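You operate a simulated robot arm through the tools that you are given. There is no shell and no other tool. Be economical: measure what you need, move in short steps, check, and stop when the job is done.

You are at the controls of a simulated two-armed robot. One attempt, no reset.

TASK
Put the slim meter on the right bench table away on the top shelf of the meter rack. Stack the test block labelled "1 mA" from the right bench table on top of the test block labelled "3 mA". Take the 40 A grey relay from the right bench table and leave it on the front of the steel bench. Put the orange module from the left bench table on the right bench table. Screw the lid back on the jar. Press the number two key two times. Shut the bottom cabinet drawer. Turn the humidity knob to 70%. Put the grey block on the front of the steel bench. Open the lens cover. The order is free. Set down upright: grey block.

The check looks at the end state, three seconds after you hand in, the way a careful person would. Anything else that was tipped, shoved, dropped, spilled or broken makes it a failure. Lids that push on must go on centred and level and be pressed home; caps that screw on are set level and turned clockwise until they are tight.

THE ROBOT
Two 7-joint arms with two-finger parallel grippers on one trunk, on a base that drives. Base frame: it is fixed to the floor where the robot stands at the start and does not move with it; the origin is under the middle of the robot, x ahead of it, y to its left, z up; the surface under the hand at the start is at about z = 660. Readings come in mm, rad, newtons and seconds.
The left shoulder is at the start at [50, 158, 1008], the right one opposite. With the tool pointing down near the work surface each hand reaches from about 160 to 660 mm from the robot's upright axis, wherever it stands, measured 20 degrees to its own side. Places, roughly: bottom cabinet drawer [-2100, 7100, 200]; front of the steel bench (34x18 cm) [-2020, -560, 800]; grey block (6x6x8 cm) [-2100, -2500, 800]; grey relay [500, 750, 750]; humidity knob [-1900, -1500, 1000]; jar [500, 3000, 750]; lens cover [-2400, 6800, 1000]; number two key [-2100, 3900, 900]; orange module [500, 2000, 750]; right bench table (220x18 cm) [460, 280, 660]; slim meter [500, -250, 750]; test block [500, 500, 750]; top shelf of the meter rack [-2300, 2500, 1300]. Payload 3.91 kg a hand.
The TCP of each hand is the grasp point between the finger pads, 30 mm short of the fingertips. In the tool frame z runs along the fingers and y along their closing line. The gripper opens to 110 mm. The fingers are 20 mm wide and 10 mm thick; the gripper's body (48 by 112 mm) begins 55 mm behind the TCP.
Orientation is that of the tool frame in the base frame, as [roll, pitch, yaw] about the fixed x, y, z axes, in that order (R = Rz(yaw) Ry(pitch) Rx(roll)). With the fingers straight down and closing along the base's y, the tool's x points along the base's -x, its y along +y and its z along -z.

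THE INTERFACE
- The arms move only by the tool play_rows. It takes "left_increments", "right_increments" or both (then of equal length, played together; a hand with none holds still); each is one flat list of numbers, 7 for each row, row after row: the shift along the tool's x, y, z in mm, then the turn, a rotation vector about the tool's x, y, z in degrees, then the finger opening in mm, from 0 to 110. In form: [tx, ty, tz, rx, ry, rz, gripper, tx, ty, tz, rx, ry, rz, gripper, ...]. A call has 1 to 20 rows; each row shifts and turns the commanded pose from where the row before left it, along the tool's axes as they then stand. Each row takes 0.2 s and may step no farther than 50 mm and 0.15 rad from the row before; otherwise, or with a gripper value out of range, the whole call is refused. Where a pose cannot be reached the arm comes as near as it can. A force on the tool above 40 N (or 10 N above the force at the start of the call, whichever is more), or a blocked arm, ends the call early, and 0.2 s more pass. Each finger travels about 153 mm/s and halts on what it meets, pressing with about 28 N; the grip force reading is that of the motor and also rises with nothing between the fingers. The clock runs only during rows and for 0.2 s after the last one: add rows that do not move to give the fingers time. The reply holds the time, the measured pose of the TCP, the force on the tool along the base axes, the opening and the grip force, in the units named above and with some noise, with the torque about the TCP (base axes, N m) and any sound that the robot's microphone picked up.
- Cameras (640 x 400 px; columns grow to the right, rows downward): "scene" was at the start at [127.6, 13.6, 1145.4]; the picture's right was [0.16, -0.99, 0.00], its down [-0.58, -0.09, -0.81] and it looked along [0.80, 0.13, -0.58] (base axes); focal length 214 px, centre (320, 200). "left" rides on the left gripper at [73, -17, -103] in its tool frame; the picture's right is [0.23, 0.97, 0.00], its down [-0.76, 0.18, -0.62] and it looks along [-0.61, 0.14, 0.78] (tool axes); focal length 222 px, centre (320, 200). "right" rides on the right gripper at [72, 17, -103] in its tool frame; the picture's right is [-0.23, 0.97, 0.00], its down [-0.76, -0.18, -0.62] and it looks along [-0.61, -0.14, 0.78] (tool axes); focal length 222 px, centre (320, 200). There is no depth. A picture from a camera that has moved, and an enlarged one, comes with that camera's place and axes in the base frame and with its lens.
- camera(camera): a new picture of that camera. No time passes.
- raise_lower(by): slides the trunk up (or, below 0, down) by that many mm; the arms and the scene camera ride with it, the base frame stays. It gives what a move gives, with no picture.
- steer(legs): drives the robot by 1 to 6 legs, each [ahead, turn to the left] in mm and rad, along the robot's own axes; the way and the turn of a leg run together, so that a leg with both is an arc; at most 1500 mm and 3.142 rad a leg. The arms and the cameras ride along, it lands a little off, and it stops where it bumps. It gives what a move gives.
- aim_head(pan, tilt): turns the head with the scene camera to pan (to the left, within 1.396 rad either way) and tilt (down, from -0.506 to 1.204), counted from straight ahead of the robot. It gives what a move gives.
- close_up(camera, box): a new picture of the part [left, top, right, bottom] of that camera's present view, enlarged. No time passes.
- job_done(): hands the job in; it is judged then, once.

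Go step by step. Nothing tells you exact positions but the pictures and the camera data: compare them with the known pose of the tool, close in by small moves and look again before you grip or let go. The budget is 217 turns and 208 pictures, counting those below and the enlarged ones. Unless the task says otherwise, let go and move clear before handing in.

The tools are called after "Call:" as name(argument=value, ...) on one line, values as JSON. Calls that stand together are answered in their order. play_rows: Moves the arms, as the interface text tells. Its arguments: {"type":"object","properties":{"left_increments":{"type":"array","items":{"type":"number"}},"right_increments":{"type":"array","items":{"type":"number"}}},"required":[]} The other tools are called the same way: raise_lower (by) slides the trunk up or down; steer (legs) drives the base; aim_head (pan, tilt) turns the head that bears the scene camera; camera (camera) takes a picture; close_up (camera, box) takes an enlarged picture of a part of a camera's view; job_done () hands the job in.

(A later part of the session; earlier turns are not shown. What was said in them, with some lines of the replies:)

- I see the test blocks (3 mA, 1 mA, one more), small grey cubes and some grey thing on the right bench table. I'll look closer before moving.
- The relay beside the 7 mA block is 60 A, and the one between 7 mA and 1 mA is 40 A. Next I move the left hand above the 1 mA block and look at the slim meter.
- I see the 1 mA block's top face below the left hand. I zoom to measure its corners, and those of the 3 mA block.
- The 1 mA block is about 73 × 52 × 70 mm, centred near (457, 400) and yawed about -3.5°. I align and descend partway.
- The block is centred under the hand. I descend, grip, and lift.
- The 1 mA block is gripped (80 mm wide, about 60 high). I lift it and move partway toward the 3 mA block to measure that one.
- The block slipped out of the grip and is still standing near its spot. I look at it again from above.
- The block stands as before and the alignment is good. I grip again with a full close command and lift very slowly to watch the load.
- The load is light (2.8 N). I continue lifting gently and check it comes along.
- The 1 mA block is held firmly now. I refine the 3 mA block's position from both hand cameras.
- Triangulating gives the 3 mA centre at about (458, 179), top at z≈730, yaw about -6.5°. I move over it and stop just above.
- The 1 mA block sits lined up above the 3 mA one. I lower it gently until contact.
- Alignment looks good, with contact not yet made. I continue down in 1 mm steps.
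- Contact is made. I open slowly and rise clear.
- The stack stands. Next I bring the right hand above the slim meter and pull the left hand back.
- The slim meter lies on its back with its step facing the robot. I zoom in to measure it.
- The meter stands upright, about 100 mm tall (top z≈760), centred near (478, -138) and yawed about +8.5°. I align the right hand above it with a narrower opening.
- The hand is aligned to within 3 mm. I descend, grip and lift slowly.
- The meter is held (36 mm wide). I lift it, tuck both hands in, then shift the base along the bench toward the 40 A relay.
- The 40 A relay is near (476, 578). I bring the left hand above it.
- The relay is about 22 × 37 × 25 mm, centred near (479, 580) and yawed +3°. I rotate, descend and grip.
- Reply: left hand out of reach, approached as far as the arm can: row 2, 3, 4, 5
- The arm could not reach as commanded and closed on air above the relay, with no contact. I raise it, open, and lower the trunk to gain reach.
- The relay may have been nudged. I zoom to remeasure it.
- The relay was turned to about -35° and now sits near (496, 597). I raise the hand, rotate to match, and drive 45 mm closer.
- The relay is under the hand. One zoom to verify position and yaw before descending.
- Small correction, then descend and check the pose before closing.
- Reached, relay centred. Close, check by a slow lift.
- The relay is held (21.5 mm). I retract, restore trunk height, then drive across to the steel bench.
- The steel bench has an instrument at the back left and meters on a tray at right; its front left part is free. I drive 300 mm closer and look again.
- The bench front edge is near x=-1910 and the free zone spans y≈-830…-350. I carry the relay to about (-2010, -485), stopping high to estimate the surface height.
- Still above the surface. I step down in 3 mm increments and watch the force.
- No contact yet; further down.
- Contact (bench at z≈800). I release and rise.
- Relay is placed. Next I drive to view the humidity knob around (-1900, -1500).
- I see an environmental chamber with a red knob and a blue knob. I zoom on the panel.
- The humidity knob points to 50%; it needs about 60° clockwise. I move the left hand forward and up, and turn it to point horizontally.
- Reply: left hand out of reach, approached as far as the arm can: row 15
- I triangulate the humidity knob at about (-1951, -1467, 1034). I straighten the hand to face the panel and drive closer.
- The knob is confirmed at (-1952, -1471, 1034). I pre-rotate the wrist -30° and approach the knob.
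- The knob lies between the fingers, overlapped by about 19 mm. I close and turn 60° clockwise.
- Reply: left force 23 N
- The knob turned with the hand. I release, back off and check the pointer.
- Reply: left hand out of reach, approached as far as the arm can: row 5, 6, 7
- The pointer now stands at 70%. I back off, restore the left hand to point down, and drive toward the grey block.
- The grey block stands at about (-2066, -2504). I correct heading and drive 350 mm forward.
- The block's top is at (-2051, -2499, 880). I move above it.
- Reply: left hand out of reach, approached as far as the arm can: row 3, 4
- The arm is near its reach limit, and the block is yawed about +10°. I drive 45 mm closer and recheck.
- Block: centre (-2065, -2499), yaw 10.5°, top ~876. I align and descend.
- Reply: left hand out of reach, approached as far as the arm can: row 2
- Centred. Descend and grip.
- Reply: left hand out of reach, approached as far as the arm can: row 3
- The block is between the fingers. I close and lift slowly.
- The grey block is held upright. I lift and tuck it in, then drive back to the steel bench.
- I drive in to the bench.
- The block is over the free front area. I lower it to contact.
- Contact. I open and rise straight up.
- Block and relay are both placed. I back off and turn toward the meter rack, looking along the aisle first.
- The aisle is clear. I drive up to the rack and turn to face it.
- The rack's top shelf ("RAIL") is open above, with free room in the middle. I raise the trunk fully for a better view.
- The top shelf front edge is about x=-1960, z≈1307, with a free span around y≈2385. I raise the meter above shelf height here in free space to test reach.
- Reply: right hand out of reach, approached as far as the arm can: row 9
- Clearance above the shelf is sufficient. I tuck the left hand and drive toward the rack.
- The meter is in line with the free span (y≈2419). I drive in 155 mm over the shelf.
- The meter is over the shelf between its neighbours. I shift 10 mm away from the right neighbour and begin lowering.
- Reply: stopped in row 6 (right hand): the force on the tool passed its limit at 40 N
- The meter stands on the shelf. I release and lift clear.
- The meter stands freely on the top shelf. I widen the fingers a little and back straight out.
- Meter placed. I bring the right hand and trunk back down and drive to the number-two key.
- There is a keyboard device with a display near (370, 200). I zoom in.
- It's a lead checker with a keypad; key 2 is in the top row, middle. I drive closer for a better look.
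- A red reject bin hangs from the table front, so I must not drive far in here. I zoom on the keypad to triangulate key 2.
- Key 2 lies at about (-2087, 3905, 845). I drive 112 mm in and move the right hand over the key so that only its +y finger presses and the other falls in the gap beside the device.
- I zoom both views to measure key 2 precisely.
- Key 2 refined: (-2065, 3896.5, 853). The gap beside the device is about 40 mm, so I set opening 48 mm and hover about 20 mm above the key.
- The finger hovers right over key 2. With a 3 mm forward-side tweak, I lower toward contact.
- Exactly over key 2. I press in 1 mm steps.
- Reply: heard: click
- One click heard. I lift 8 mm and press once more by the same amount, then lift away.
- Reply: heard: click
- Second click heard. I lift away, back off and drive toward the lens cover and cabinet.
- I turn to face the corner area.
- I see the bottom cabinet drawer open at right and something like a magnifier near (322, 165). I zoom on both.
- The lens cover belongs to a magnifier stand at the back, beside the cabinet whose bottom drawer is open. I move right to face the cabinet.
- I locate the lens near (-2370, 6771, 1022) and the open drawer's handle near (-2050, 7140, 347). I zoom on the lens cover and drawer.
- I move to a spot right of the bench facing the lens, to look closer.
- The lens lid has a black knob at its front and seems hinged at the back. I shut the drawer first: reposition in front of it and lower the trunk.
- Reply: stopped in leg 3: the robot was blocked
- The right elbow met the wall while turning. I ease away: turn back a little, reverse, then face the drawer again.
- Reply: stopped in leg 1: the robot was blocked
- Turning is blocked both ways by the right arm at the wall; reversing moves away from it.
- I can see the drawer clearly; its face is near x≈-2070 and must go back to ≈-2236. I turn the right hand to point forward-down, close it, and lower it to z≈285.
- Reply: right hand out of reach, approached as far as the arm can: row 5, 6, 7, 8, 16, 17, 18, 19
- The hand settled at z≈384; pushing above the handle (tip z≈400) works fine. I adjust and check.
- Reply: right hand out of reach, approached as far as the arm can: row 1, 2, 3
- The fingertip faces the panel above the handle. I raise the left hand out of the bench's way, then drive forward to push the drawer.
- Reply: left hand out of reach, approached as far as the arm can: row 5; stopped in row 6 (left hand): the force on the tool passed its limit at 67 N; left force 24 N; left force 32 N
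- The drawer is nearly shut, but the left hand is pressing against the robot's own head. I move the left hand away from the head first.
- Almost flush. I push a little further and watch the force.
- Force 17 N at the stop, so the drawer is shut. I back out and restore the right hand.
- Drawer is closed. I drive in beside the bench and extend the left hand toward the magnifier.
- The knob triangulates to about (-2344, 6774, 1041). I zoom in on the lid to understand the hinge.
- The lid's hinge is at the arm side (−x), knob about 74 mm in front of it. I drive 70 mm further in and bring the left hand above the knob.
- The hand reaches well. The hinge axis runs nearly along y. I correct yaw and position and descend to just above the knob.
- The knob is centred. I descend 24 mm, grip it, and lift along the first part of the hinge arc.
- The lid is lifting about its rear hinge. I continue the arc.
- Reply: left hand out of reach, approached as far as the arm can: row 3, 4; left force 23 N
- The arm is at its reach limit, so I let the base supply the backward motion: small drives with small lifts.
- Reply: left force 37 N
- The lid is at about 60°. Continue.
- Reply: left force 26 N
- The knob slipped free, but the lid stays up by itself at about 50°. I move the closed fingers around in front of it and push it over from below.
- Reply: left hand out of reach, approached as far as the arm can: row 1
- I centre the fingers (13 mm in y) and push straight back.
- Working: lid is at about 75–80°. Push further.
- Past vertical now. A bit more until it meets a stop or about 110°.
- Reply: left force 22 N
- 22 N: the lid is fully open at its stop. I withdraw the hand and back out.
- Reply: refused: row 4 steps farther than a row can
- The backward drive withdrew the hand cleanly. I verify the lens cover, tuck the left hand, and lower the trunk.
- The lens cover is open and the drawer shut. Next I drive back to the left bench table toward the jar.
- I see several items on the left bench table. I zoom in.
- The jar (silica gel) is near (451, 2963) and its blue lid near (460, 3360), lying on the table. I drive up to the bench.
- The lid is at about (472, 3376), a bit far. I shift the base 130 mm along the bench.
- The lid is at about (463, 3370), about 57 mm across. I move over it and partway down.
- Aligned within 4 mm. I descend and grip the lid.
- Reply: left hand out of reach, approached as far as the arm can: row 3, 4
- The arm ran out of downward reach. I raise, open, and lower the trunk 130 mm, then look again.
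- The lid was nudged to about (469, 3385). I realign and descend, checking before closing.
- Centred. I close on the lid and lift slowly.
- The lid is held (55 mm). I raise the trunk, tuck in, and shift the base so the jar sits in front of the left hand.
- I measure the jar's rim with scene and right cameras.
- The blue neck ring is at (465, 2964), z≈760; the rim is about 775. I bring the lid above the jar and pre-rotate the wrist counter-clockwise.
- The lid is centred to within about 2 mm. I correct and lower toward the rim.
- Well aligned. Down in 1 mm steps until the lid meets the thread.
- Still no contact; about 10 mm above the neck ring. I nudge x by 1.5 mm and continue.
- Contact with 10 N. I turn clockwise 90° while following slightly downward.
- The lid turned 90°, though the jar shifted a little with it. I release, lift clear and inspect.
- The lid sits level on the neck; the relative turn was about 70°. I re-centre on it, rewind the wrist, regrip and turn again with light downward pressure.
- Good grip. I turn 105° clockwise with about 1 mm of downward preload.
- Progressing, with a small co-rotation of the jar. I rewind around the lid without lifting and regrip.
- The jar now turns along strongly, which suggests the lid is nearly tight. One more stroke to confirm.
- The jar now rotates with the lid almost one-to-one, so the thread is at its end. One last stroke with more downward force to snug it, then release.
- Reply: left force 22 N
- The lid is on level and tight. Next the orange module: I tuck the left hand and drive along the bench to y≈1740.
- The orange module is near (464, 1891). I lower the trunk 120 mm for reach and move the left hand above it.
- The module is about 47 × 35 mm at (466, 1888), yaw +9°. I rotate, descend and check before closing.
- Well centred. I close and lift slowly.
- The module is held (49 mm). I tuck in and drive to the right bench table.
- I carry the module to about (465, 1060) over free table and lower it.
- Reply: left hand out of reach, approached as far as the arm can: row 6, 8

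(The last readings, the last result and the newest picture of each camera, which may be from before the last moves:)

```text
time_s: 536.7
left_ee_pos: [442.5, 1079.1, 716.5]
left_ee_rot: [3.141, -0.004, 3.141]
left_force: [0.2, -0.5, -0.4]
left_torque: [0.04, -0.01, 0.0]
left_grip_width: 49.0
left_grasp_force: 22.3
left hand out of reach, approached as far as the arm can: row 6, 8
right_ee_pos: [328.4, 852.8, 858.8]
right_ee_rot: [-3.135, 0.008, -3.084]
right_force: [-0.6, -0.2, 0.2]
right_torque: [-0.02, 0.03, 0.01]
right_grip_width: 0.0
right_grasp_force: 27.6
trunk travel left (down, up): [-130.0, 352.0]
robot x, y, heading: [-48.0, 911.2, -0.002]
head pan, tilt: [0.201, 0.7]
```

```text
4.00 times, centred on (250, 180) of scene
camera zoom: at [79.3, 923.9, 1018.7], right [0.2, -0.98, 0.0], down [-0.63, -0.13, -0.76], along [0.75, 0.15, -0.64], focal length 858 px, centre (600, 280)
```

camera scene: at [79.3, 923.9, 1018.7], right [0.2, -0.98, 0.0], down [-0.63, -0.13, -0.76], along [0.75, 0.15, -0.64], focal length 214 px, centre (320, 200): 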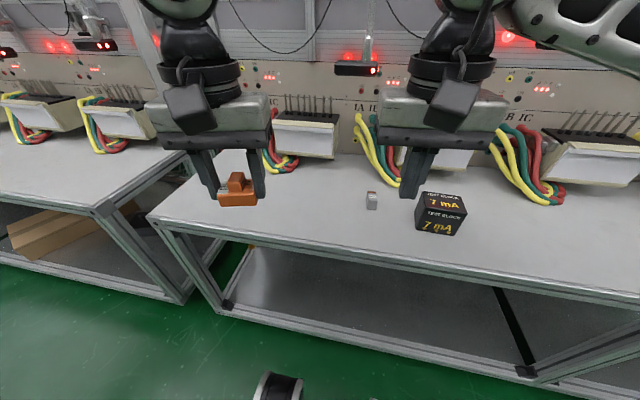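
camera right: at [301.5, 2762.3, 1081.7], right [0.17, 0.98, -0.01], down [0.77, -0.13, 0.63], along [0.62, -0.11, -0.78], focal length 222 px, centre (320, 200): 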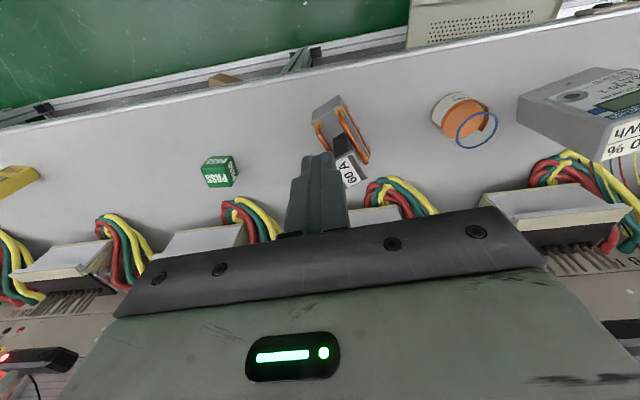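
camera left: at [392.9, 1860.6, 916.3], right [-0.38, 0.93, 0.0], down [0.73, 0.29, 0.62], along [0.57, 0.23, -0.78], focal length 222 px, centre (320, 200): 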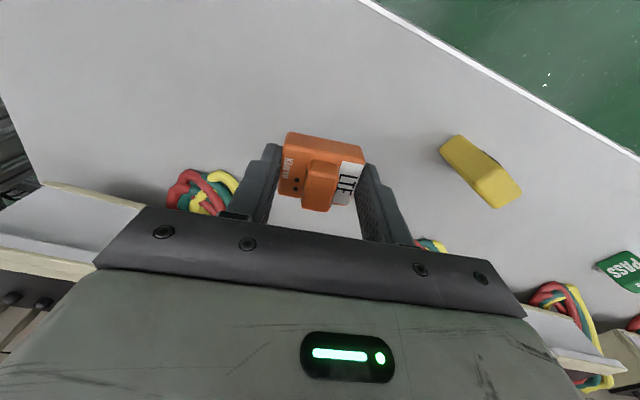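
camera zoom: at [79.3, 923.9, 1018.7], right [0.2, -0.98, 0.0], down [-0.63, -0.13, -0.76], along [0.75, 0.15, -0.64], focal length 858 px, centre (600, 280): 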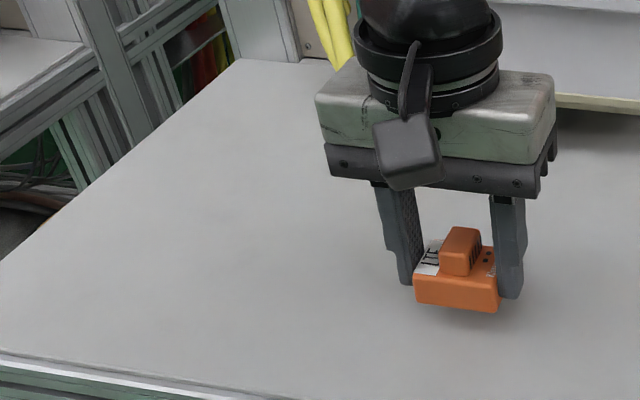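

It is over the table, about 70 mm in from the edge. Lower to contact.

Call:
play_rows(left_increments=[0, 0, 10, 0, 0, 0, 0, 0, 0, 6, 0, 0, 0, 0, 0, 0, 2, 0, 0, 0, 0, 0, 0, 1, 0, 0, 0, 0, 0, 0, 1, 0, 0, 0, 0, 0, 0, 0, 0, 0, 0, 0])

```text
time_s: 538.1
left_ee_pos: [439.1, 1084.2, 697.9]
left_ee_rot: [-3.14, -0.001, -3.141]
left_force: [-0.5, -0.2, -0.6]
left_torque: [-0.01, 0.04, 0.02]
left_grip_width: 49.2
left_grasp_force: 21.6
left hand out of reach, approached as far as the arm can: row 1
right_ee_pos: [327.6, 853.6, 859.8]
right_ee_rot: [-3.131, 0.006, -3.084]
right_force: [-0.4, -0.4, -0.3]
right_torque: [0.01, -0.03, -0.02]
right_grip_width: 0.0
right_grasp_force: 27.9
trunk travel left (down, up): [-130.0, 352.0]
robot x, y, heading: [-44.6, 907.8, -0.005]
head pan, tilt: [0.201, 0.7]
```

Call:
play_rows(left_increments=[0, 0, 1.5, 0, 0, 0, 0, 0, 0, 1.5, 0, 0, 0, 0, 0, 0, 1, 0, 0, 0, 0, 0, 0, 0, 0, 0, 0, 0])

```text
time_s: 539.1
left_ee_pos: [438.6, 1085.8, 694.9]
left_ee_rot: [-3.14, -0.002, 3.141]
left_force: [0.6, 0.3, 7.6]
left_torque: [0.05, 0.09, -0.02]
left_grip_width: 49.0
left_grasp_force: 22.0
left hand out of reach, approached as far as the arm can: row 1
right_ee_pos: [327.3, 852.5, 859.0]
right_ee_rot: [-3.134, 0.008, -3.082]
right_force: [0.4, 0.7, 0.2]
right_torque: [0.0, 0.01, 0.01]
right_grip_width: 0.0
right_grasp_force: 28.0
trunk travel left (down, up): [-130.0, 352.0]
robot x, y, heading: [-45.8, 909.8, -0.004]
head pan, tilt: [0.201, 0.7]
```

Contact. Release, rise and back off, then inspect.

Call:
play_rows(left_increments=[0, 0, 0, 0, 0, 0, 50, 0, 0, 0, 0, 0, 0, 60, 0, 0, 0, 0, 0, 0, 80, 0, 0, 0, 0, 0, 0, 95, 0, 0, -10, 0, 0, 0, 95, 0, 0, -25, 0, 0, 0, 100, 0, 0, -35, 0, 0, 0, 110, 0, 0, -40, 0, 0, 0, 110, 30, 0, -30, 0, 0, 0, 110, 40, 0, 0, 0, 0, 0, 110, 40, 0, 0, 0, 0, 0, 110])

Call:
steer(legs=[[-200, 0]])

Call:
aim_head(pan=-0.2, tilt=0.6)

Call:
camera(camera="scene")

```text
time_s: 541.5
left_ee_pos: [327.5, 1084.4, 833.5]
left_ee_rot: [-3.141, -0.002, 3.141]
left_force: [-0.6, 0.0, 0.5]
left_torque: [0.0, -0.01, 0.0]
left_grip_width: 109.9
left_grasp_force: 0.0
right_ee_pos: [327.5, 853.1, 857.8]
right_ee_rot: [-3.132, 0.007, -3.085]
right_force: [0.2, 0.3, 0.4]
right_torque: [-0.02, 0.0, 0.02]
right_grip_width: 0.1
right_grasp_force: 28.0
trunk travel left (down, up): [-130.0, 352.0]
robot x, y, heading: [-39.8, 911.6, -0.003]
head pan, tilt: [0.201, 0.7]
```

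```text
time_s: 543.1
left_ee_pos: [127.3, 1086.4, 832.4]
left_ee_rot: [-3.141, -0.004, -3.139]
left_force: [-0.4, 0.0, -1.0]
left_torque: [0.03, -0.03, 0.05]
left_grip_width: 109.9
left_grasp_force: 0.0
right_ee_pos: [127.6, 854.8, 859.1]
right_ee_rot: [-3.134, 0.008, -3.081]
right_force: [0.5, -0.4, 0.2]
right_torque: [-0.01, -0.02, -0.01]
right_grip_width: 0.0
right_grasp_force: 27.9
trunk travel left (down, up): [-130.0, 352.0]
robot x, y, heading: [-244.2, 910.5, 0.001]
head pan, tilt: [0.201, 0.7]
```

```text
time_s: 544.0
left_ee_pos: [127.4, 1085.7, 832.5]
left_ee_rot: [3.141, -0.004, -3.14]
left_force: [0.5, -0.2, -0.2]
left_torque: [0.02, 0.03, 0.01]
left_grip_width: 109.8
left_grasp_force: 0.1
right_ee_pos: [127.8, 853.7, 859.6]
right_ee_rot: [-3.133, 0.008, -3.082]
right_force: [0.2, -1.0, 0.0]
right_torque: [-0.01, 0.0, -0.03]
right_grip_width: 0.1
right_grasp_force: 27.7
trunk travel left (down, up): [-130.0, 352.0]
robot x, y, heading: [-243.5, 906.8, -0.005]
head pan, tilt: [-0.201, 0.6]
```

```text
20 pictures are left
camera scene: at [-117.3, 890.3, 1027.4], right [-0.2, -0.98, 0.0], down [-0.55, 0.11, -0.82], along [0.81, -0.17, -0.57], focal length 214 px, centre (320, 200)
```

scene: 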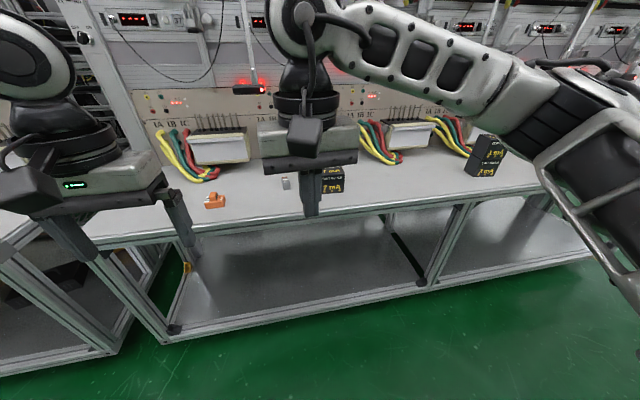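

All ten items are done: the module lies on the right bench table and the test-block stack still stands. Both hands are clear, so I hand in.

Call:
job_done()

```text
The job is handed in.
```

I finished all ten tasks and handed the job in, with both hands clear. Two results rest on indirect signs:

- **Jar lid:** I stopped turning once the jar began rotating together with the lid. I did not hold the jar to confirm it was tight.
- **Number two key:** I counted the two presses by hearing one click each time.
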